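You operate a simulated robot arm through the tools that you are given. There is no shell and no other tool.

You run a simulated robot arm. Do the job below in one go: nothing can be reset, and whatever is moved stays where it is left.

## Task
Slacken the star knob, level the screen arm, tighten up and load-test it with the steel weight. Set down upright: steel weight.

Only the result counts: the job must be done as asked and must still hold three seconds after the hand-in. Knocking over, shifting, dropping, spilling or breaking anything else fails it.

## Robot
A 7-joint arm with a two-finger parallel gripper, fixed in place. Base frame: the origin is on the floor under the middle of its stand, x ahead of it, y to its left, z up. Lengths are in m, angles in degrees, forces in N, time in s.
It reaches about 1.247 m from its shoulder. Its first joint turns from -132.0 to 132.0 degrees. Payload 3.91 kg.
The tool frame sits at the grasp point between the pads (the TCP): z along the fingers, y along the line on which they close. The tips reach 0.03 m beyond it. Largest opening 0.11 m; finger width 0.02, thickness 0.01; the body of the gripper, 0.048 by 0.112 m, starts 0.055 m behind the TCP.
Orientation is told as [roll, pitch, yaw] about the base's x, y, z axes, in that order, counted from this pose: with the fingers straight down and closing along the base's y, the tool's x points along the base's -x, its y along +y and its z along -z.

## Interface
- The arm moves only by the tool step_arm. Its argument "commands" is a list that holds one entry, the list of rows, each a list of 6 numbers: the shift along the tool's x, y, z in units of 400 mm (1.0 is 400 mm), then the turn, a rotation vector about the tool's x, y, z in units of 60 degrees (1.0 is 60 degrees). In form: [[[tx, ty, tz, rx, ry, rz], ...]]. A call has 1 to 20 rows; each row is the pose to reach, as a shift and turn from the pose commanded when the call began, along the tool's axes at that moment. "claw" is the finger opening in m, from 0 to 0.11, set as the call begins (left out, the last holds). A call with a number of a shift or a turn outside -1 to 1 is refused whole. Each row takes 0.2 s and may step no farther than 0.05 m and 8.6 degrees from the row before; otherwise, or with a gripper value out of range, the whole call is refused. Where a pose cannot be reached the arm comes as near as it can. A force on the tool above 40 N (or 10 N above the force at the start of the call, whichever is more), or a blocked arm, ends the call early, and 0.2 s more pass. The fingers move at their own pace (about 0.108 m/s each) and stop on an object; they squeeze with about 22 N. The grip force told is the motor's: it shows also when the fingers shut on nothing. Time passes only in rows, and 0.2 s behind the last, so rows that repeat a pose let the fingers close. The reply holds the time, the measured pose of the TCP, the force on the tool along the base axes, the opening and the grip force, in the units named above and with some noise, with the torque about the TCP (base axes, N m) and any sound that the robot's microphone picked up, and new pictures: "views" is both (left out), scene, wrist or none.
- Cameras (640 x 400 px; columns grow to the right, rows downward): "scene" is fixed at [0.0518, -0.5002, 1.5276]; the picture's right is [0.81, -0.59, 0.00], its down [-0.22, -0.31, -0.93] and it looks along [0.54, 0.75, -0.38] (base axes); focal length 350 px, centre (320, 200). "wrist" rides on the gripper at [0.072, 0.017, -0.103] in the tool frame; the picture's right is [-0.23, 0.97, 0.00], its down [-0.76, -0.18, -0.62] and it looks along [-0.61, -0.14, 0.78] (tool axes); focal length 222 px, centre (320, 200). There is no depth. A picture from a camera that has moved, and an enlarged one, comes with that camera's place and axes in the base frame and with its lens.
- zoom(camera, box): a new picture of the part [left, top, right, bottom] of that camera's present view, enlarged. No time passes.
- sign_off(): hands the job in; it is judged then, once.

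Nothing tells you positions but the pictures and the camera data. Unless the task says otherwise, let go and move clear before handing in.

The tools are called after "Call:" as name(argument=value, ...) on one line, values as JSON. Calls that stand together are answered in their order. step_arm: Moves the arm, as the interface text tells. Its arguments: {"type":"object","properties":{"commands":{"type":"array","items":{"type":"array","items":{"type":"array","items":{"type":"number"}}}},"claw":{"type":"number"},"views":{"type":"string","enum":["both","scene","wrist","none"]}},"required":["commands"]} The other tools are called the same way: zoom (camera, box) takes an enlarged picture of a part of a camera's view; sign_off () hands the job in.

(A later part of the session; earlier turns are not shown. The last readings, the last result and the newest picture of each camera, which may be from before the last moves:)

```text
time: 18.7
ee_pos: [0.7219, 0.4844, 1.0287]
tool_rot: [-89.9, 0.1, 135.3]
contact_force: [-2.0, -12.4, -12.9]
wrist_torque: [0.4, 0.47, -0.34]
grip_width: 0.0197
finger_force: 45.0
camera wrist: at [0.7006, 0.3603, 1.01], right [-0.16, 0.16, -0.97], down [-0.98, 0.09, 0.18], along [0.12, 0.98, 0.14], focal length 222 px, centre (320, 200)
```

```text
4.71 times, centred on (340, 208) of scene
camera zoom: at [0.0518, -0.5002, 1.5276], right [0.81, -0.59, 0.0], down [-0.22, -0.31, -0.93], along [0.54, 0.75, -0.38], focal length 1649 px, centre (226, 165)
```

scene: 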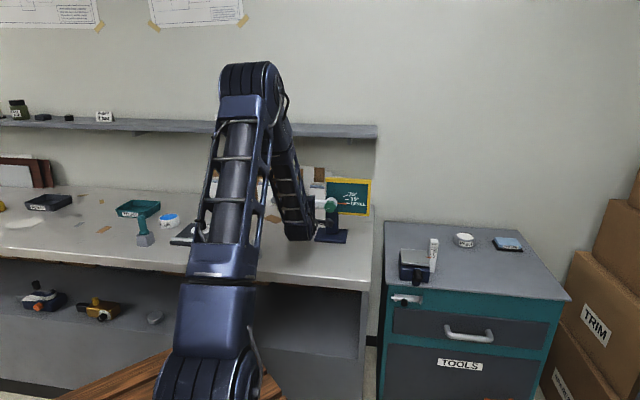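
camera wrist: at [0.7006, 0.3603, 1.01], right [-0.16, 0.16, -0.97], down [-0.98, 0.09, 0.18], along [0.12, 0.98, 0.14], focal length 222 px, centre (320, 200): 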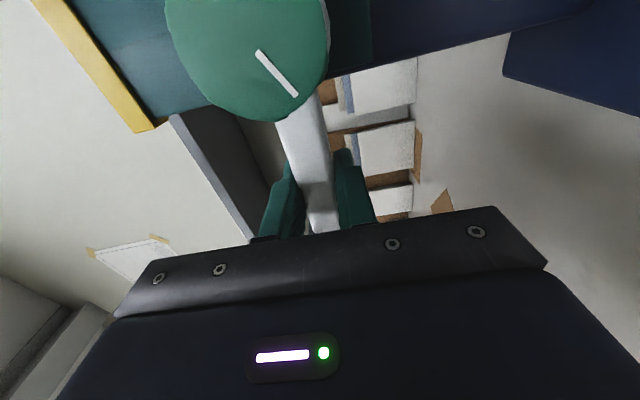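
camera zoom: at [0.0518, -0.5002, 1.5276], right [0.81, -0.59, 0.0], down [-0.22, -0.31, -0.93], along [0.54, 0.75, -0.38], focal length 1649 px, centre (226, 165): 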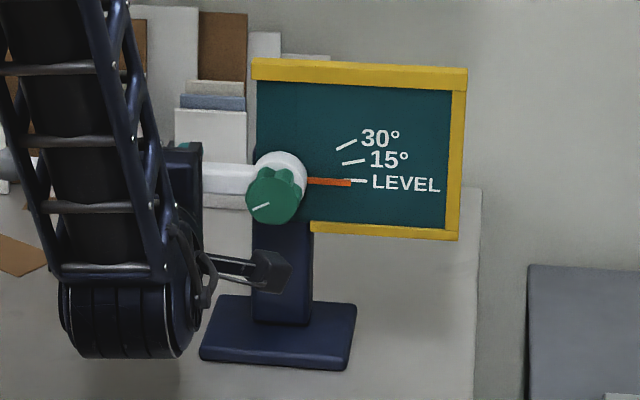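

The pointer is on the LEVEL mark and the tool angle reads 0.1°. I'll open the fingers and see whether the arm holds by itself.

Call:
step_arm(commands=[[[0, 0, 0, 0, 0, 0], [0, 0, 0, 0, 0, 0]]], claw=0.045)

Call:
zoom(camera="scene", box=[300, 165, 380, 250])

Call:
zoom(camera="wrist", box=[200, 60, 440, 240])

```text
time: 19.3
ee_pos: [0.7221, 0.4845, 1.0296]
tool_rot: [-90.1, 0.1, 135.2]
contact_force: [0.1, 0.4, -0.4]
wrist_torque: [0.01, 0.01, 0.0]
grip_width: 0.0451
finger_force: 0.0
camera wrist: at [0.7007, 0.3611, 1.0109], right [-0.16, 0.16, -0.97], down [-0.98, 0.09, 0.18], along [0.12, 0.98, 0.14], focal length 222 px, centre (320, 200)
```

scene: 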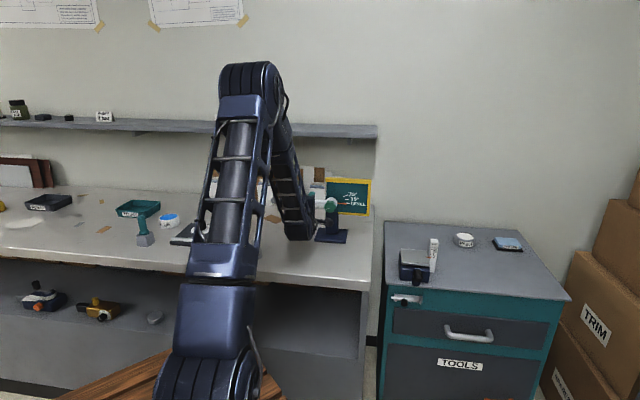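
wrist: 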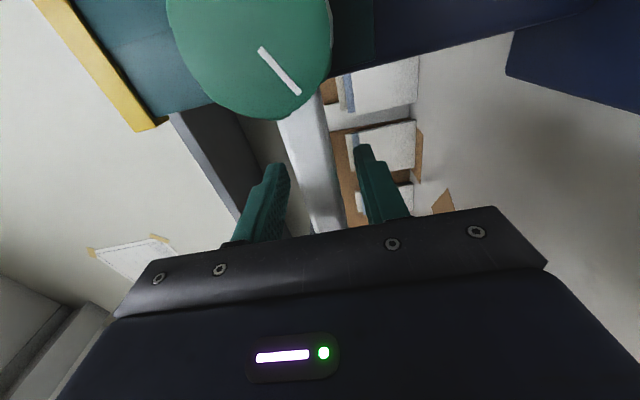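

```text
4.71 times, centred on (340, 208) of scene
camera zoom: at [0.0518, -0.5002, 1.5276], right [0.81, -0.59, 0.0], down [-0.22, -0.31, -0.93], along [0.54, 0.75, -0.38], focal length 1649 px, centre (226, 165)
```

zoom: 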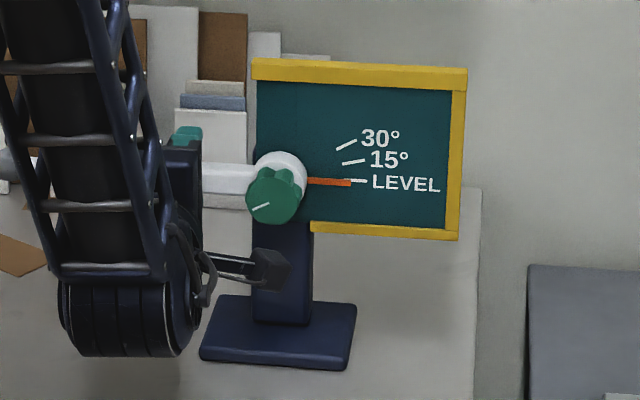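

```text
2.22 times, centred on (320, 150) of wrist
camera zoom: at [0.7007, 0.3611, 1.0109], right [-0.16, 0.16, -0.97], down [-0.98, 0.09, 0.18], along [0.12, 0.98, 0.14], focal length 494 px, centre (320, 311)
```

zoom: 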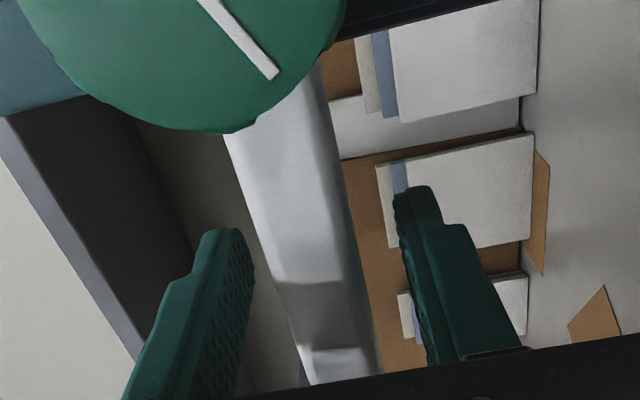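

The arm holds level without support. I'll back straight out and then return to the knob axis to tighten.

Call:
step_arm(commands=[[[0, 0, -0.06, 0, 0, 0], [0, 0, -0.12, 0, 0, 0], [0, 0, -0.18, 0, 0, 0], [0, 0, -0.24, 0, 0, 0], [0, 0, -0.29, 0, 0, 0]]])

Call:
zoom(camera="wrist", box=[220, 0, 440, 230])

```text
time: 20.5
ee_pos: [0.6381, 0.4021, 1.0291]
tool_rot: [-90.0, 0.1, 135.4]
contact_force: [-1.0, 0.8, 0.0]
wrist_torque: [-0.01, -0.01, 0.0]
grip_width: 0.045
finger_force: 0.1
camera wrist: at [0.6171, 0.279, 1.0098], right [-0.16, 0.16, -0.97], down [-0.98, 0.09, 0.18], along [0.12, 0.98, 0.14], focal length 222 px, centre (320, 200)
```

scene: 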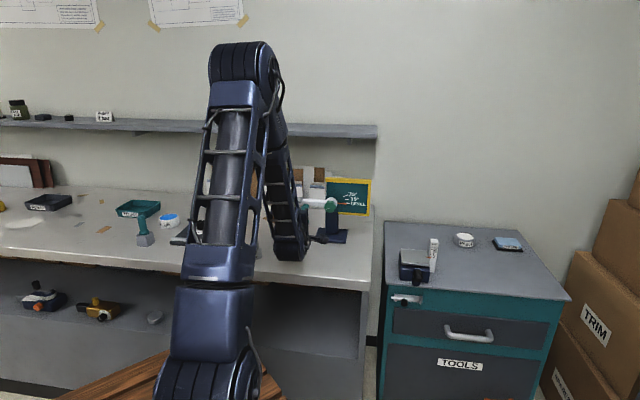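
wrist: 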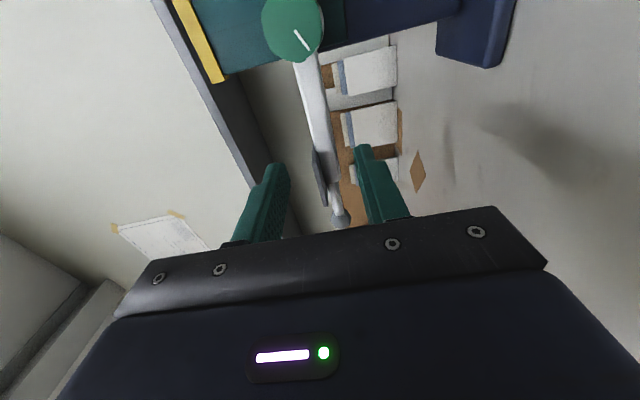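

```text
1.74 times, centred on (330, 115) of wrist
camera zoom: at [0.6171, 0.279, 1.0098], right [-0.16, 0.16, -0.97], down [-0.98, 0.09, 0.18], along [0.12, 0.98, 0.14], focal length 386 px, centre (303, 348)
```

zoom: 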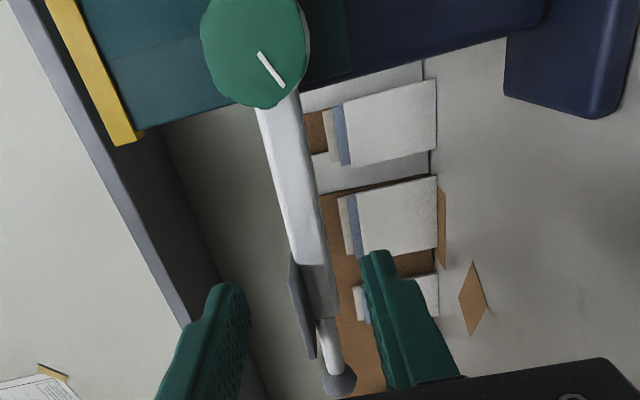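

The arm is still level after backing off. I'll slide across to the knob axis and roll to the starting angle for tightening.

Call:
step_arm(commands=[[[0.03, 0, 0, 0, 0, -0.08], [0.06, 0, 0, 0, 0, -0.16], [0.09, 0, 0, 0, 0, -0.24], [0.12, 0, 0, 0, 0, -0.32], [0.15, 0, 0, 0, 0, -0.4], [0.1845, 0, 0, 0, 0, -0.483]]], claw=0.075)

Call:
zoom(camera="wrist", box=[200, 20, 440, 220])

```text
time: 21.9
ee_pos: [0.6912, 0.3516, 1.0293]
tool_rot: [-90.0, 29.2, 135.2]
contact_force: [-0.2, -0.8, -0.4]
wrist_torque: [-0.05, 0.0, 0.0]
grip_width: 0.0752
finger_force: 0.1
camera wrist: at [0.6703, 0.228, 1.0482], right [0.2, -0.19, -0.96], down [-0.97, 0.09, -0.22], along [0.12, 0.98, -0.17], focal length 222 px, centre (320, 200)
```

scene: 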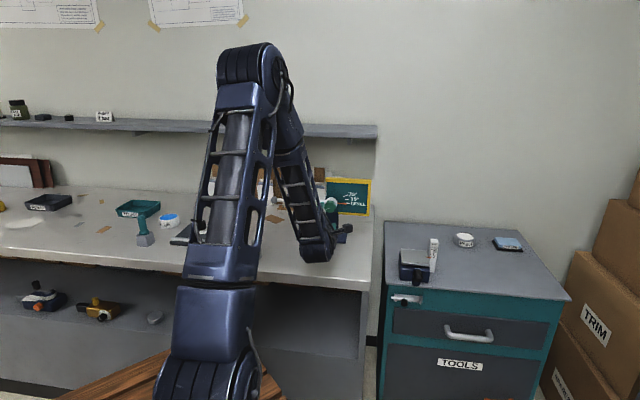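
wrist: 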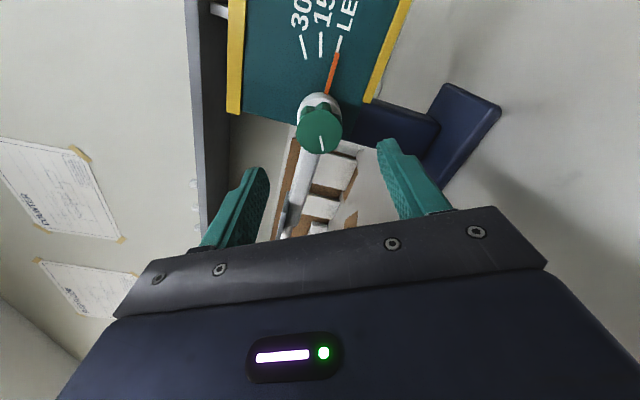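

```text
2.00 times, centred on (320, 120) of wrist
camera zoom: at [0.6703, 0.228, 1.0482], right [0.2, -0.19, -0.96], down [-0.97, 0.09, -0.22], along [0.12, 0.98, -0.17], focal length 444 px, centre (320, 360)
```

zoom: 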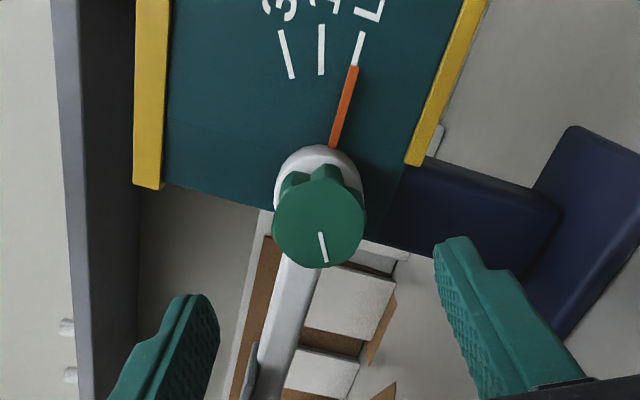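

The pointer lines up exactly with the LEVEL mark. I'll advance most of the way to the knob and check centering.

Call:
step_arm(commands=[[[0, 0, 0.05, 0, 0, 0], [0, 0, 0.1, 0, 0, 0], [0, 0, 0.15, 0, 0, 0], [0, 0, 0.17, 0, 0, 0]]], views="wrist")

Call:
zoom(camera="wrist", box=[220, 60, 430, 230])

```text
time: 22.9
ee_pos: [0.7393, 0.3986, 1.0291]
tool_rot: [-90.0, 29.0, 135.3]
contact_force: [0.1, 0.0, -0.7]
wrist_torque: [0.04, 0.01, 0.0]
grip_width: 0.0752
finger_force: 0.1
camera wrist: at [0.7176, 0.2755, 1.0484], right [0.19, -0.19, -0.96], down [-0.97, 0.09, -0.21], along [0.12, 0.98, -0.17], focal length 222 px, centre (320, 200)
```

wrist: 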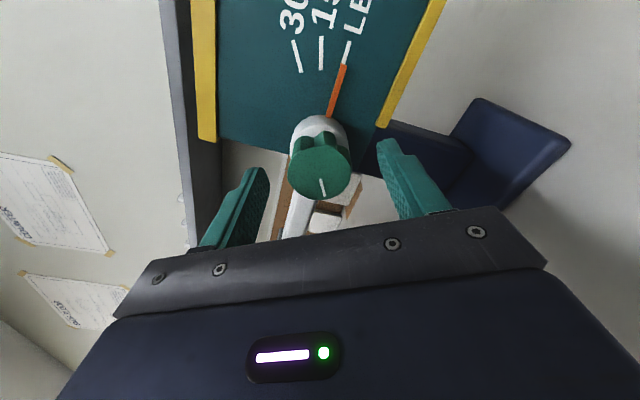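

```text
2.35 times, centred on (325, 145) of wrist
camera zoom: at [0.7176, 0.2755, 1.0484], right [0.19, -0.19, -0.96], down [-0.97, 0.09, -0.21], along [0.12, 0.98, -0.17], focal length 523 px, centre (308, 329)
```

zoom: 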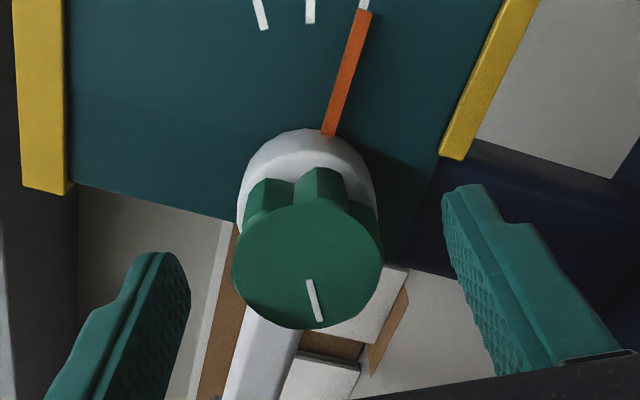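

The knob centre looks about 2.5 mm toward the tool's +x side, which also matches the side loads I saw earlier. I'll correct for that, go in the last 8 mm and close.

Call:
step_arm(commands=[[[0.0065, 0.0015, 0.005, 0, 0, 0], [0.0065, 0.0015, 0.02, 0, 0, 0]]], views="none")

Call:
step_arm(commands=[[[0, 0, 0, 0, 0, 0], [0, 0, 0, 0, 0, 0], [0, 0, 0, 0, 0, 0]]], claw=0.02, views="wrist")

```text
time: 23.5
ee_pos: [0.7481, 0.4013, 1.0312]
tool_rot: [-89.9, 29.0, 135.2]
contact_force: [0.6, 0.1, 0.9]
wrist_torque: [0.02, 0.01, -0.02]
grip_width: 0.0752
finger_force: 0.0
```

```text
time: 24.3
ee_pos: [0.7468, 0.403, 1.0322]
tool_rot: [-90.2, 29.1, 135.3]
contact_force: [-5.1, 5.4, 19.8]
wrist_torque: [-0.14, 0.25, -0.03]
grip_width: 0.0417
finger_force: 44.8
camera wrist: at [0.7252, 0.2794, 1.0498], right [0.2, -0.19, -0.96], down [-0.97, 0.09, -0.22], along [0.12, 0.98, -0.17], focal length 222 px, centre (320, 200)
```

wrist: 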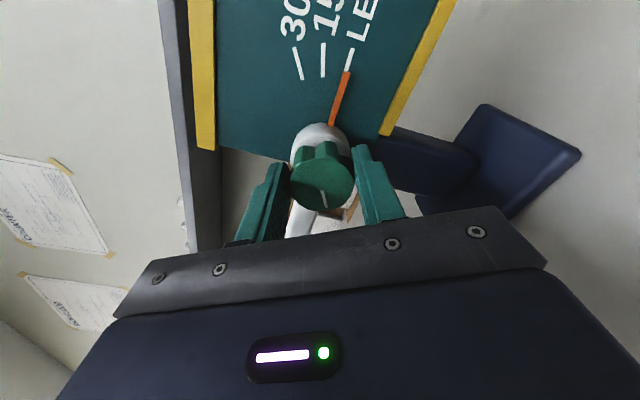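

I have the knob gripped, but there is about 20 N of cross load along the closing line. I'll relieve that before turning.

Call:
step_arm(commands=[[[0.001, -0.005, 0, 0, 0, 0]]], views="none")

```text
time: 24.7
ee_pos: [0.7466, 0.402, 1.0318]
tool_rot: [-90.1, 29.1, 135.3]
contact_force: [1.2, 9.4, 11.9]
wrist_torque: [0.14, -0.14, -0.53]
grip_width: 0.0418
finger_force: 45.2
```

Call:
step_arm(commands=[[[0, -0.006, -0.001, 0, 0, 0]]], views="none")

```text
time: 25.1
ee_pos: [0.7463, 0.4025, 1.0321]
tool_rot: [-89.7, 29.0, 135.3]
contact_force: [7.1, 4.8, -9.0]
wrist_torque: [0.49, -0.58, 0.22]
grip_width: 0.0417
finger_force: 45.4
```

The load is now near zero between those two settings, so I'll start tightening clockwise. I'll follow the small offset circle and check the load after 45°.

Call:
step_arm(commands=[[[-0.0002, 0.002, 0, 0, 0, 0.125], [-0.0006, 0.0022, 0, 0, 0, 0.25], [-0.0011, 0.0027, 0, 0, 0, 0.375], [-0.0016, 0.0033, 0, 0, 0, 0.5], [-0.0022, 0.004, 0, 0, 0, 0.625], [-0.0028, 0.0046, 0, 0, 0, 0.75]]], views="wrist")

```text
time: 26.4
ee_pos: [0.7471, 0.403, 1.0291]
tool_rot: [-89.7, -10.1, 135.1]
contact_force: [14.4, 9.8, -8.4]
wrist_torque: [0.48, -0.51, -0.06]
grip_width: 0.0417
finger_force: 45.2
stopped in row 6: the force on the tool passed its limit at 42 N (the readings are from after the stop); the commanded pose is now the measured one
camera wrist: at [0.7228, 0.2814, 0.999], right [-0.28, 0.27, -0.92], down [-0.95, 0.07, 0.31], along [0.15, 0.96, 0.24], focal length 222 px, centre (320, 200)
```

wrist: 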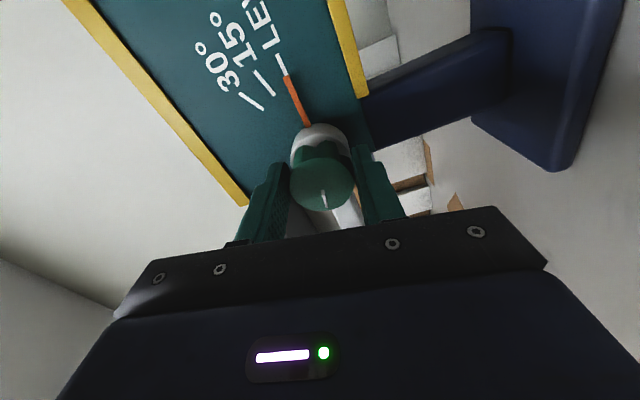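

It stopped on force again after about 39°. The push is mostly along the knob axis, because the knob moves inward as it tightens. The pointer is still on LEVEL. I'll ease the tool forward slightly and carry on in smaller steps.

Call:
step_arm(commands=[[[0.001, 0.0025, 0.004, 0, 0, 0]]], views="none")

```text
time: 26.8
ee_pos: [0.7472, 0.4022, 1.0292]
tool_rot: [-89.7, -10.1, 135.2]
contact_force: [-6.0, -3.9, -2.2]
wrist_torque: [0.29, -0.3, -0.91]
grip_width: 0.0416
finger_force: 44.8
```

Call:
step_arm(commands=[[[0, 0, -0.0005, 0, 0, 0.125], [0, 0, 0, 0, 0, 0.25], [0, 0, 0.0005, 0, 0, 0.375], [0, 0, 0.001, 0, 0, 0.5]]], views="wrist")

```text
time: 27.8
ee_pos: [0.7463, 0.4027, 1.0279]
tool_rot: [-89.5, -40.2, 134.9]
contact_force: [-30.8, -17.0, -15.6]
wrist_torque: [0.42, -0.54, 0.27]
grip_width: 0.0419
finger_force: 44.8
camera wrist: at [0.7054, 0.2985, 0.9674], right [-0.57, 0.56, -0.6], down [-0.77, -0.11, 0.63], along [0.29, 0.82, 0.49], focal length 222 px, centre (320, 200)
```

wrist: 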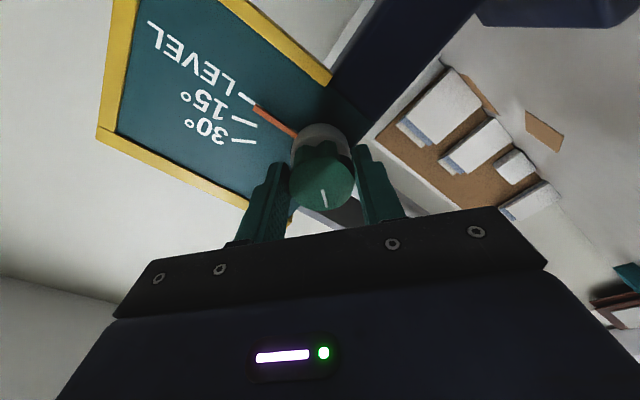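

At about 69° of tightening the pointer still reads LEVEL. I'll relieve the axial push-back of about 34 N before continuing.

Call:
step_arm(commands=[[[0.001, 0.0055, -0.0055, 0, 0, 0]]], views="none")

```text
time: 28.2
ee_pos: [0.7463, 0.4026, 1.0281]
tool_rot: [-89.8, -40.1, 135.1]
contact_force: [4.1, 12.8, -9.7]
wrist_torque: [-0.34, 0.35, -0.82]
grip_width: 0.0416
finger_force: 44.6
```

Call:
step_arm(commands=[[[0, 0.0045, 0.0014, 0, 0, 0], [0, 0.0045, 0.0012, 0, 0, 0.12], [0, 0.0045, 0.001, 0, 0, 0.24], [0, 0.0045, 0.0008, 0, 0, 0.36]]], views="none")

```text
time: 29.2
ee_pos: [0.7455, 0.4033, 1.0272]
tool_rot: [-89.8, -61.9, 134.9]
contact_force: [26.5, 14.6, 8.1]
wrist_torque: [0.6, -0.56, -0.76]
grip_width: 0.0417
finger_force: 44.4
```

Call:
step_arm(commands=[[[-0.001, -0.004, 0.0033, 0, 0, 0]]], views="none")

```text
time: 29.6
ee_pos: [0.7451, 0.4038, 1.0267]
tool_rot: [-89.4, -61.6, 134.7]
contact_force: [11.6, 6.7, 6.0]
wrist_torque: [0.86, -0.77, -0.65]
grip_width: 0.0417
finger_force: 44.7
```

Loads are down again. I'll keep tightening through the original knob angle.

Call:
step_arm(commands=[[[0, -0.001, 0.0015, 0, 0, 0.12], [0, -0.001, 0.0015, 0, 0, 0.24], [0, -0.001, 0.0015, 0, 0, 0.36]]], views="wrist")

```text
time: 30.4
ee_pos: [0.7453, 0.4041, 1.0269]
tool_rot: [-86.7, -83.4, 132.0]
contact_force: [-29.4, -8.4, -0.1]
wrist_torque: [0.58, -0.66, -0.12]
grip_width: 0.0418
finger_force: 44.8
camera wrist: at [0.6664, 0.3369, 0.9521], right [-0.71, 0.7, 0.11], down [-0.37, -0.5, 0.78], along [0.6, 0.51, 0.61], focal length 222 px, centre (320, 200)
```

wrist: 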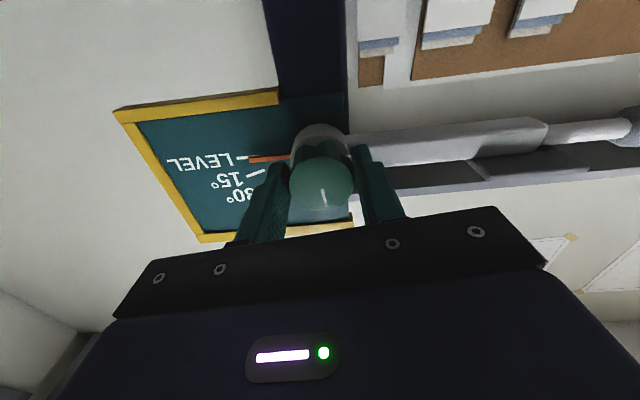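

The knob is almost back at its original angle and the pointer is on LEVEL. I'll relieve the load and continue until the knob is firmly tight.

Call:
step_arm(commands=[[[0, 0.005, -0.003, 0, 0, 0]]], views="none")

Call:
zoom(camera="wrist", box=[140, 90, 420, 250])

```text
time: 30.8
ee_pos: [0.7439, 0.4051, 1.0262]
tool_rot: [-87.1, -83.3, 132.3]
contact_force: [-16.7, -5.9, -4.3]
wrist_torque: [-0.52, 0.56, -0.31]
grip_width: 0.0418
finger_force: 44.7
```

```text
2.29 times, centred on (280, 170) of wrist
camera zoom: at [0.6662, 0.3373, 0.952], right [-0.7, 0.7, 0.11], down [-0.37, -0.5, 0.78], along [0.6, 0.51, 0.61], focal length 508 px, centre (411, 269)
```

zoom: 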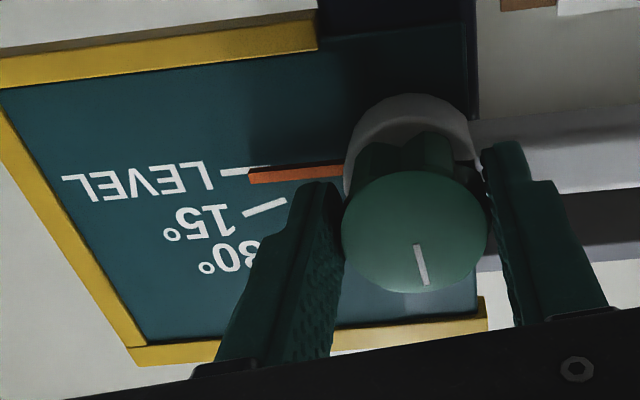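

Call:
step_arm(commands=[[[0, 0.002, -0.002, 0, 0, 0.1], [0, 0.002, -0.002, 0, 0, 0.2]]], views="none")

```text
time: 31.4
ee_pos: [0.744, 0.4049, 1.0283]
tool_rot: [88.6, -84.7, -43.6]
contact_force: [1.2, 4.5, 0.0]
wrist_torque: [-0.23, -0.76, -0.74]
grip_width: 0.0414
finger_force: 44.8
```

I'm now slightly past the original angle with about 0.7 N·m of resistance, so the knob is biting. I'll turn a little more and check for slipping.

Call:
step_arm(commands=[[[0, 0, 0, 0, 0, 0.08], [0, 0, 0, 0, 0, 0.16]]], views="wrist")

Call:
zoom(camera="wrist", box=[140, 90, 420, 250])

```text
time: 32.0
ee_pos: [0.7445, 0.4045, 1.0272]
tool_rot: [89.3, -75.1, -44.0]
contact_force: [5.5, 8.2, 1.0]
wrist_torque: [-0.19, -0.41, -0.56]
grip_width: 0.0405
finger_force: 44.7
camera wrist: at [0.6464, 0.3565, 0.9604], right [-0.63, 0.62, 0.47], down [-0.18, -0.7, 0.69], along [0.76, 0.35, 0.55], focal length 222 px, centre (320, 200)
```

wrist: 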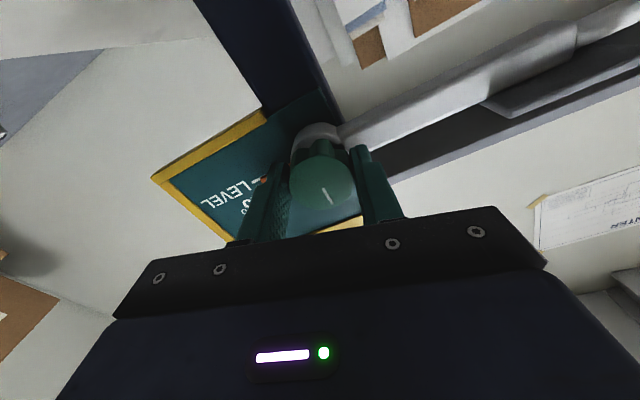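

```text
2.29 times, centred on (280, 170) of wrist
camera zoom: at [0.6464, 0.3565, 0.9604], right [-0.63, 0.62, 0.47], down [-0.18, -0.7, 0.69], along [0.76, 0.35, 0.55], focal length 508 px, centre (411, 269)
```

zoom: 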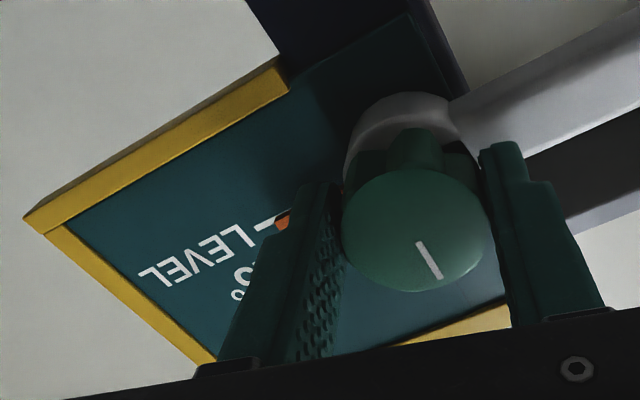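

The gripper has started to slip on the knob, so the knob is at its tight stop. I'll release and back away straight.

Call:
step_arm(commands=[[[0, 0, 0, 0, 0, 0], [0, 0, 0, 0, 0, 0]]], claw=0.075, views="none")

Call:
step_arm(commands=[[[0, 0, -0.05, 0, 0, 0], [0, 0, -0.1, 0, 0, 0], [0, 0, -0.15, 0, 0, 0], [0, 0, -0.2, 0, 0, 0], [0, 0, -0.25, 0, 0, 0]]])

Call:
zoom(camera="scene", box=[290, 165, 380, 250])

Call:
zoom(camera="wrist", box=[160, 30, 460, 220])

```text
time: 32.6
ee_pos: [0.7428, 0.4043, 1.0278]
tool_rot: [89.0, -75.1, -43.7]
contact_force: [0.6, 0.1, -0.2]
wrist_torque: [0.0, 0.03, 0.01]
grip_width: 0.0749
finger_force: 0.0
```

```text
time: 33.8
ee_pos: [0.6726, 0.3328, 1.0282]
tool_rot: [89.0, -75.1, -43.8]
contact_force: [0.1, -0.2, 0.1]
wrist_torque: [-0.01, 0.02, -0.01]
grip_width: 0.075
finger_force: 0.1
camera wrist: at [0.5744, 0.2845, 0.9609], right [-0.62, 0.62, 0.47], down [-0.18, -0.7, 0.69], along [0.76, 0.35, 0.55], focal length 222 px, centre (320, 200)
```

scene: 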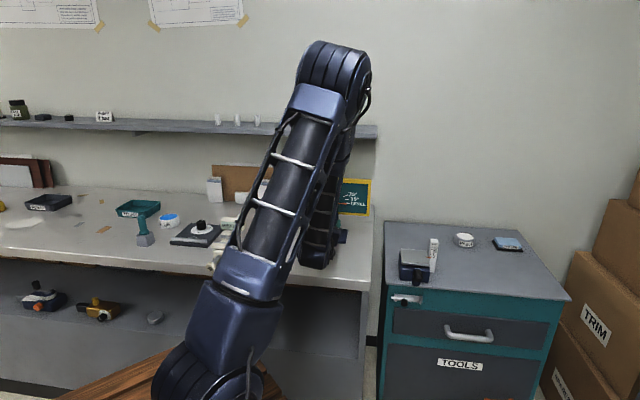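
wrist: 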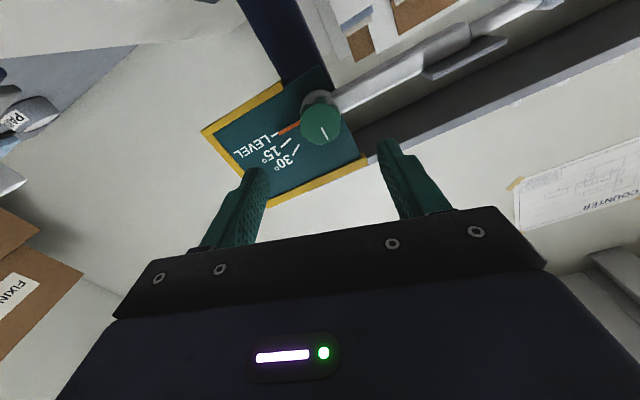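

```text
4.71 times, centred on (335, 208) of scene
camera zoom: at [0.0518, -0.5002, 1.5276], right [0.81, -0.59, 0.0], down [-0.22, -0.31, -0.93], along [0.54, 0.75, -0.38], focal length 1649 px, centre (249, 165)
```

zoom: 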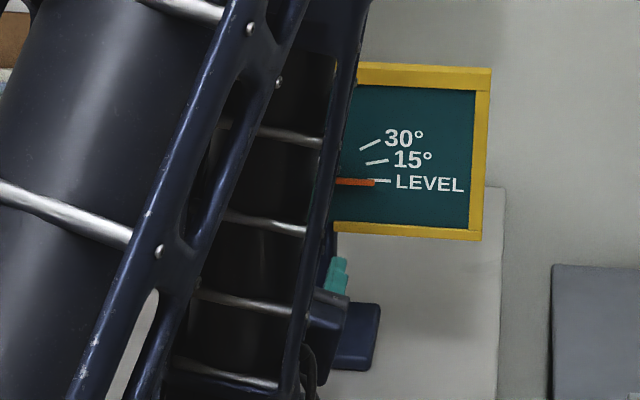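

```text
2.11 times, centred on (310, 125) of wrist
camera zoom: at [0.5744, 0.2845, 0.9609], right [-0.62, 0.62, 0.47], down [-0.18, -0.7, 0.69], along [0.76, 0.35, 0.55], focal length 468 px, centre (341, 358)
```

zoom: 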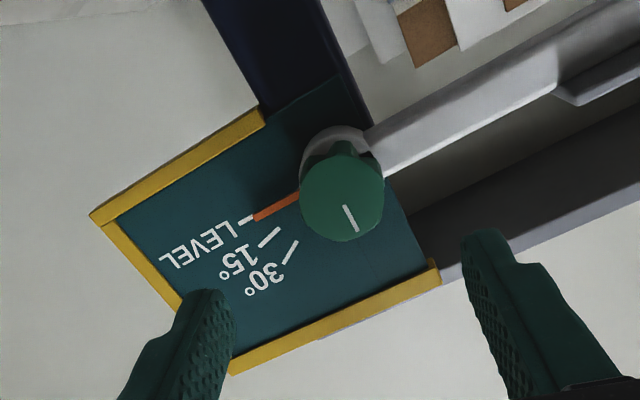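

The pointer still reads LEVEL with the knob tight and the gripper clear. Next is the weight: I'll lift up and back, undo the roll and return to fingers-down.

Call:
step_arm(commands=[[[-0.02, 0.005, -0.03, 0, 0, 0], [-0.07, 0.018, -0.06, 0, 0, -0.06], [-0.12, 0.032, -0.09, 0, 0, -0.12], [-0.18, 0.048, -0.12, 0, 0, -0.18], [-0.2415, 0.064, -0.14, 0, 0, -0.248]]])

```text
time: 35.0
ee_pos: [0.6323, 0.2951, 1.1284]
tool_rot: [-3.6, -89.7, 49.0]
contact_force: [0.7, 1.4, -0.2]
wrist_torque: [0.02, -0.03, 0.03]
grip_width: 0.0748
finger_force: 0.1
camera wrist: at [0.5483, 0.2344, 1.055], right [-0.69, 0.69, 0.23], down [-0.31, -0.56, 0.77], along [0.65, 0.46, 0.6], focal length 222 px, centre (320, 200)
```

scene: 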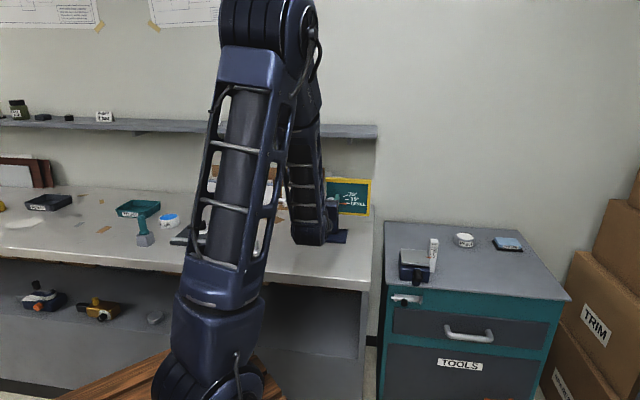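
wrist: 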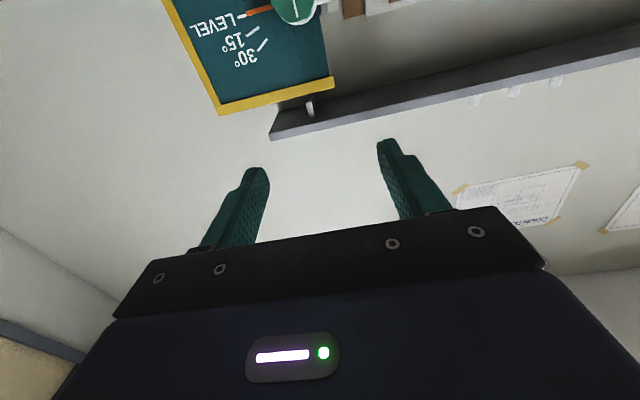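

Call:
step_arm(commands=[[[-0.043, 0.0126, -0.0278, 0, 0.107, 0], [-0.086, 0.0253, -0.0556, 0, 0.214, 0], [-0.1286, 0.038, -0.0834, 0, 0.321, 0], [-0.171, 0.0506, -0.111, 0, 0.429, 0], [-0.214, 0.0632, -0.139, 0, 0.536, 0], [-0.257, 0.0759, -0.1667, 0, 0.643, 0], [-0.3, 0.0885, -0.1945, 0, 0.75, 0]]])

```text
time: 36.6
ee_pos: [0.5571, 0.2754, 1.2429]
tool_rot: [6.9, -49.6, 39.7]
contact_force: [0.4, -3.9, -1.6]
wrist_torque: [0.16, -0.12, 0.18]
grip_width: 0.0748
finger_force: 0.1
out of reach, approached as far as the arm can: row 6, 7
camera wrist: at [0.4579, 0.1979, 1.2541], right [-0.58, 0.78, 0.25], down [0.19, -0.17, 0.97], along [0.8, 0.6, -0.05], focal length 222 px, centre (320, 200)
```

scene: 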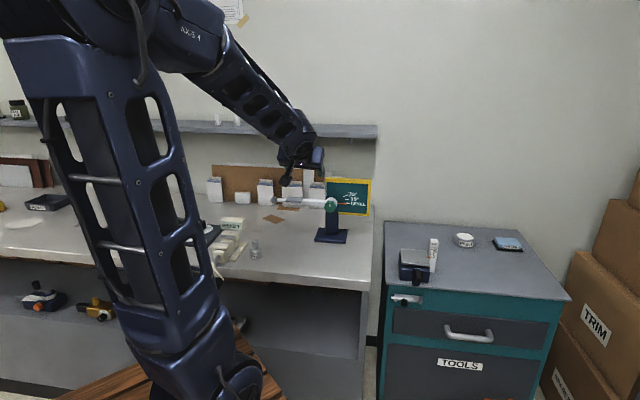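
wrist: 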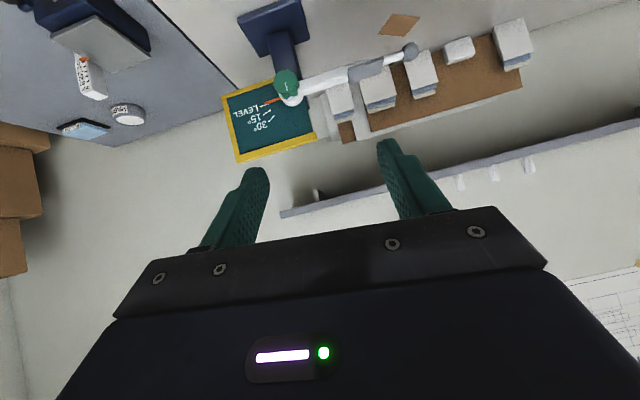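

The view is clear: the screen arm is level and the weight is still in place. I'll zoom in to measure both.

Call:
zoom(camera="scene", box=[240, 165, 380, 265])

Call:
zoom(camera="wrist", box=[210, 0, 430, 170])

```text
4.00 times, centred on (310, 215) of scene
camera zoom: at [0.0518, -0.5002, 1.5276], right [0.81, -0.59, 0.0], down [-0.22, -0.31, -0.93], along [0.54, 0.75, -0.38], focal length 1402 px, centre (360, 140)
```

zoom: 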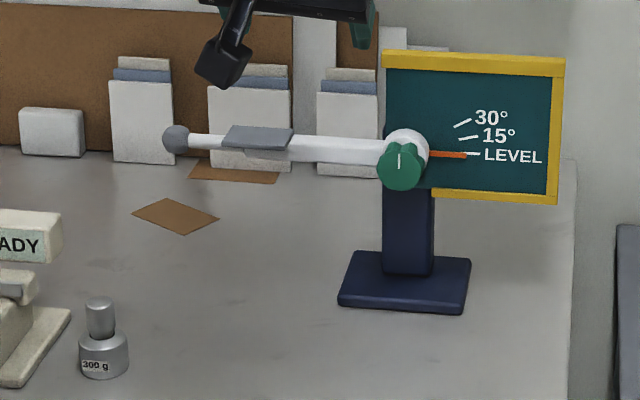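

```text
2.35 times, centred on (320, 85) of wrist
camera zoom: at [0.4579, 0.1979, 1.2541], right [-0.58, 0.78, 0.25], down [0.19, -0.17, 0.97], along [0.8, 0.6, -0.05], focal length 523 px, centre (320, 471)
```

zoom: 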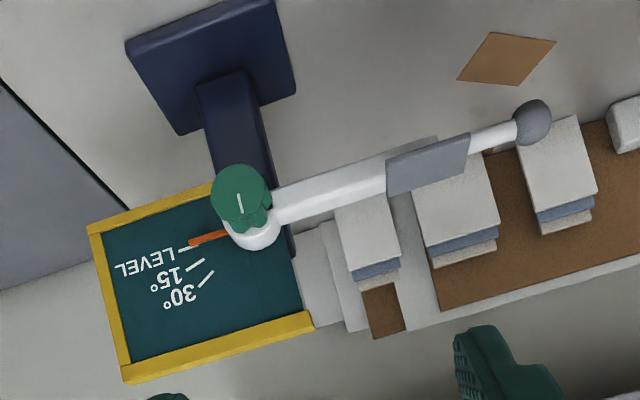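

The tray is centred near (0.674, 0.524, 1.04) and the 300 g weight has a narrower post on top that I can grip. I'll move fingers-down above the weight.

Call:
step_arm(commands=[[[0.0085, 0.065, 0.035, 0, 0.094, 0], [0.017, 0.13, 0.07, 0, 0.1875, 0], [0.0255, 0.196, 0.104, 0, 0.281, 0], [0.034, 0.2615, 0.139, 0, 0.375, 0], [0.0425, 0.327, 0.174, 0, 0.469, 0], [0.051, 0.392, 0.2085, 0, 0.5625, 0], [0.0595, 0.4576, 0.243, 0, 0.656, 0], [0.068, 0.523, 0.278, 0, 0.75, 0]]])

```text
time: 38.4
ee_pos: [0.448, 0.4656, 1.1517]
tool_rot: [1.3, -4.0, 46.8]
contact_force: [0.6, -0.6, 0.9]
wrist_torque: [0.09, 0.02, -0.03]
grip_width: 0.0752
finger_force: 0.0
camera wrist: at [0.3835, 0.4178, 1.2496], right [-0.56, 0.83, 0.04], down [0.63, 0.39, 0.67], along [0.54, 0.4, -0.74], focal length 222 px, centre (320, 200)
```

scene: 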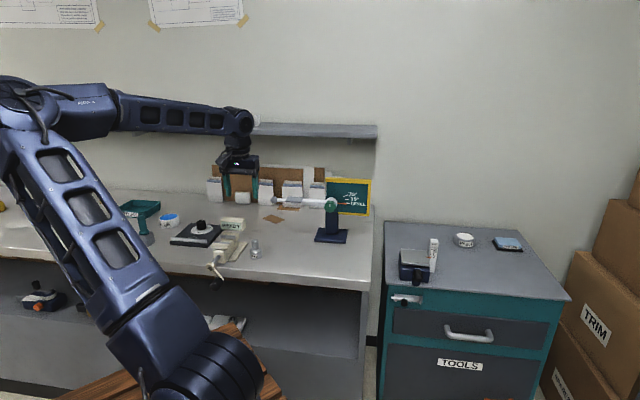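
wrist: 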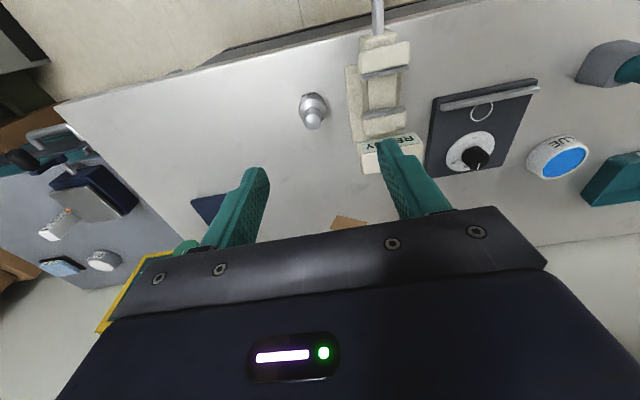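

I'm above the bench with the weight in view. I'll zoom in for its exact position and fix the small orientation error at the same time.

Call:
step_arm(commands=[[[0, 0, 0, 0.0217, 0.067, 0.03]]])

Call:
zoom(camera="wrist", box=[260, 60, 440, 190])

Call:
zoom(camera="scene", box=[200, 190, 340, 290])

```text
time: 38.8
ee_pos: [0.4478, 0.4649, 1.1522]
tool_rot: [0.1, 0.1, 45.1]
contact_force: [0.0, 0.2, -0.4]
wrist_torque: [0.03, -0.03, -0.01]
grip_width: 0.075
finger_force: 0.0
camera wrist: at [0.3852, 0.4266, 1.2539], right [-0.53, 0.85, 0.0], down [0.66, 0.41, 0.62], along [0.53, 0.33, -0.78], focal length 222 px, centre (320, 200)
```

scene: 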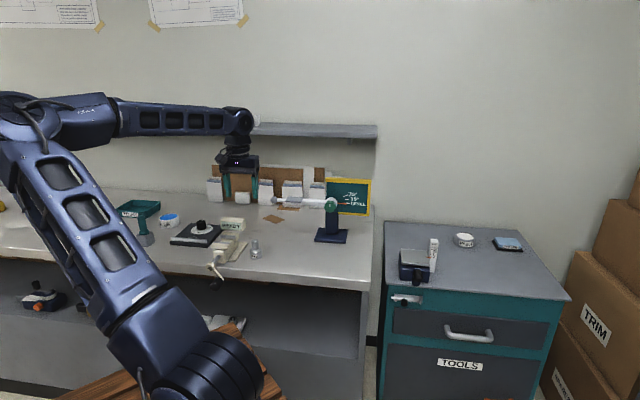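
wrist: 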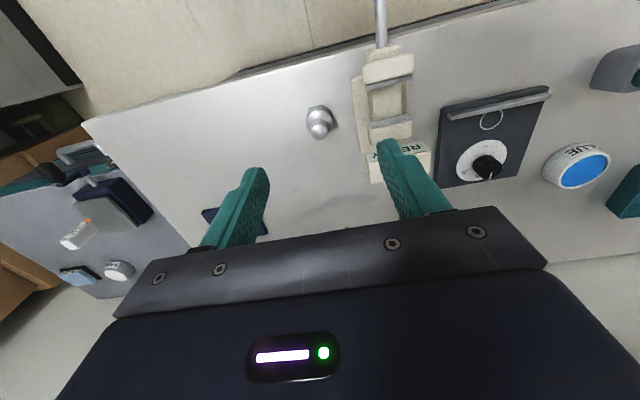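

```text
3.08 times, centred on (350, 125) of wrist
camera zoom: at [0.3852, 0.4266, 1.2539], right [-0.53, 0.85, 0.0], down [0.66, 0.41, 0.62], along [0.53, 0.33, -0.78], focal length 684 px, centre (228, 431)
```

zoom: 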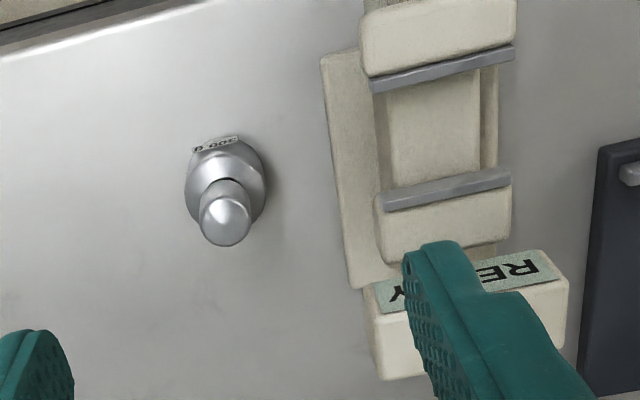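

```text
4.00 times, centred on (270, 240) of scene
camera zoom: at [0.0518, -0.5002, 1.5276], right [0.81, -0.59, 0.0], down [-0.22, -0.31, -0.93], along [0.54, 0.75, -0.38], focal length 1402 px, centre (520, 40)
```

zoom: 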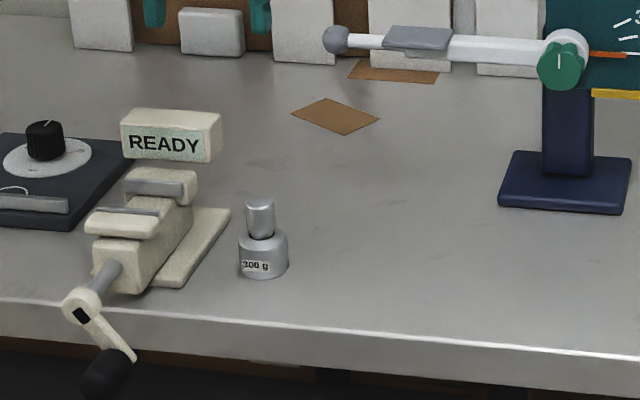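

The weight is at about (0.490, 0.490), with the post top near z = 0.942 and the base shoulder near z = 0.90. I'll move directly above it with a narrower opening to stay clear of the vise.

Call:
step_arm(commands=[[[-0.024, -0.006, 0.07, 0, 0, 0], [-0.048, -0.012, 0.14, 0, 0, 0], [-0.072, -0.018, 0.21, 0, 0, 0], [-0.096, -0.024, 0.28, 0, 0, 0], [-0.12, -0.029, 0.36, 0, 0, 0]]], claw=0.05)

Call:
zoom(camera="wrist", box=[230, 60, 430, 230])

Call:
zoom(camera="scene", box=[190, 170, 320, 280])

```text
time: 40.0
ee_pos: [0.4902, 0.4909, 1.0074]
tool_rot: [-0.1, 0.0, 45.1]
contact_force: [0.2, 0.4, -0.5]
wrist_torque: [-0.03, -0.01, 0.0]
grip_width: 0.0501
finger_force: 0.0
camera wrist: at [0.427, 0.4519, 1.1095], right [-0.53, 0.85, 0.0], down [0.66, 0.41, 0.62], along [0.53, 0.33, -0.78], focal length 222 px, centre (320, 200)
```

scene: 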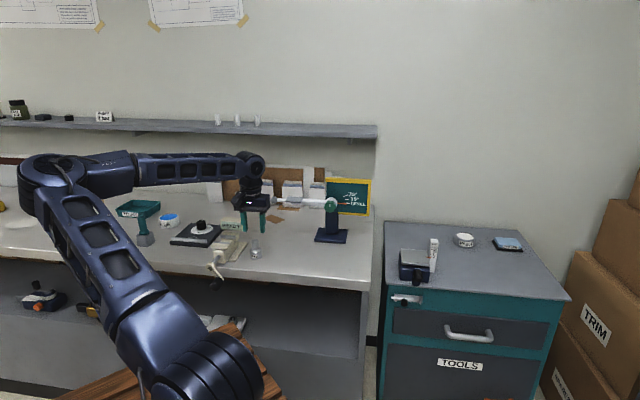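
wrist: 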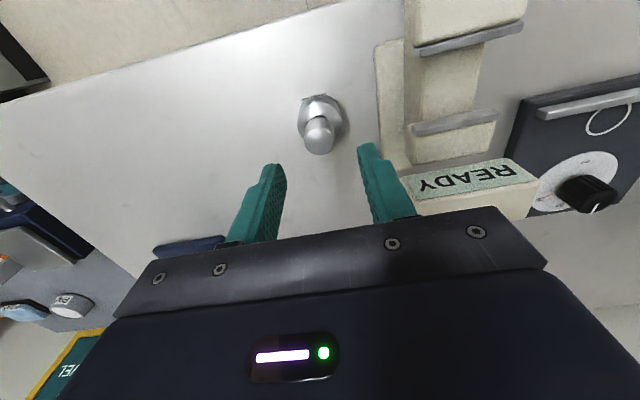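

```text
2.35 times, centred on (330, 145) of wrist
camera zoom: at [0.427, 0.4519, 1.1095], right [-0.53, 0.85, 0.0], down [0.66, 0.41, 0.62], along [0.53, 0.33, -0.78], focal length 523 px, centre (296, 329)
```

zoom: 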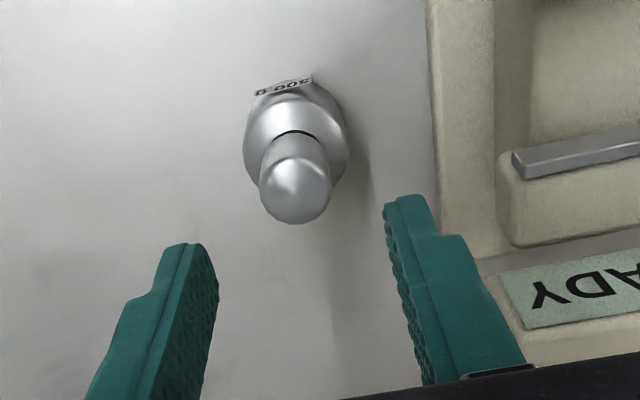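

```text
3.64 times, centred on (255, 225) of scene
camera zoom: at [0.0518, -0.5002, 1.5276], right [0.81, -0.59, 0.0], down [-0.22, -0.31, -0.93], along [0.54, 0.75, -0.38], focal length 1274 px, centre (556, 109)
```

zoom: 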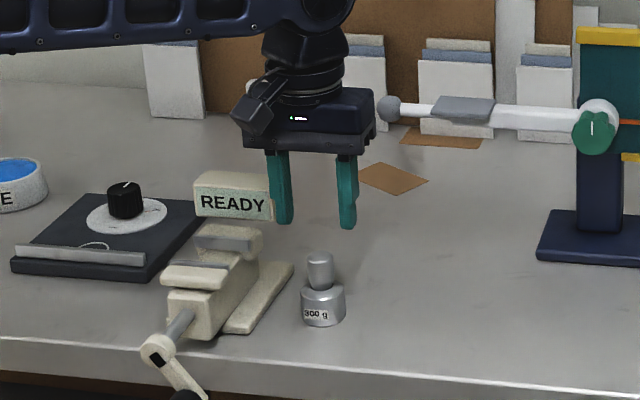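

The post is centred on the tool axis to within about 1 mm. I'll lower until the tips are just above the base shoulder, then close on the post.

Call:
step_arm(commands=[[[0, 0, 0.06, 0, 0, 0], [0, 0, 0.12, 0, 0, 0], [0, 0, 0.168, 0, 0, 0]]], views="none")

Call:
zoom(camera="scene", box=[190, 170, 320, 280])

Call:
zoom(camera="wrist", box=[230, 60, 430, 230])

```text
time: 40.8
ee_pos: [0.4893, 0.4898, 0.9397]
tool_rot: [0.0, 0.1, 45.1]
contact_force: [-0.5, 0.4, 0.0]
wrist_torque: [-0.02, 0.02, 0.0]
grip_width: 0.0499
finger_force: 0.1
```

```text
3.64 times, centred on (255, 225) of scene
camera zoom: at [0.0518, -0.5002, 1.5276], right [0.81, -0.59, 0.0], down [-0.22, -0.31, -0.93], along [0.54, 0.75, -0.38], focal length 1274 px, centre (556, 109)
```

zoom: 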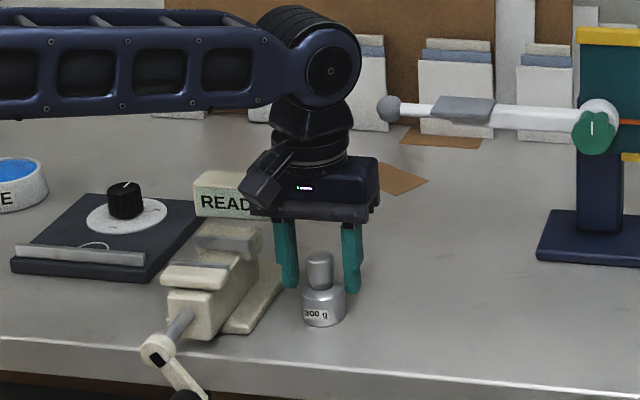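

```text
2.35 times, centred on (330, 145) of wrist
camera zoom: at [0.427, 0.4517, 1.0414], right [-0.53, 0.85, 0.0], down [0.66, 0.41, 0.62], along [0.53, 0.33, -0.78], focal length 523 px, centre (296, 329)
```

zoom: 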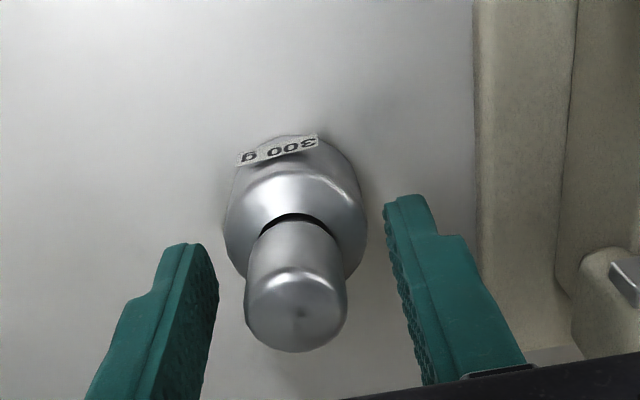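

The tips are only a few millimetres above the shoulder, so I'll raise 4 mm and then close.

Call:
step_arm(commands=[[[0, 0, -0.01, 0, 0, 0]]], views="none")

Call:
step_arm(commands=[[[0, 0, 0, 0, 0, 0], [0, 0, 0, 0, 0, 0], [0, 0, 0, 0, 0, 0]]], claw=0.005, views="wrist")

```text
time: 41.2
ee_pos: [0.4886, 0.4901, 0.9428]
tool_rot: [0.0, 0.0, 45.1]
contact_force: [1.2, -0.7, -0.6]
wrist_torque: [-0.02, 0.02, 0.03]
grip_width: 0.0503
finger_force: 0.0
```

```text
time: 42.0
ee_pos: [0.4889, 0.4892, 0.9438]
tool_rot: [0.0, 0.1, 45.0]
contact_force: [0.1, 0.6, -0.8]
wrist_torque: [0.07, 0.02, -0.02]
grip_width: 0.0245
finger_force: 22.3
camera wrist: at [0.4264, 0.4515, 1.0458], right [-0.53, 0.85, 0.0], down [0.66, 0.41, 0.62], along [0.53, 0.33, -0.78], focal length 222 px, centre (320, 200)
```

wrist: 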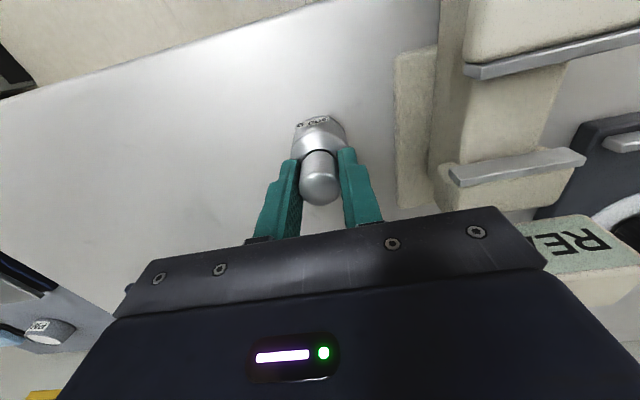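

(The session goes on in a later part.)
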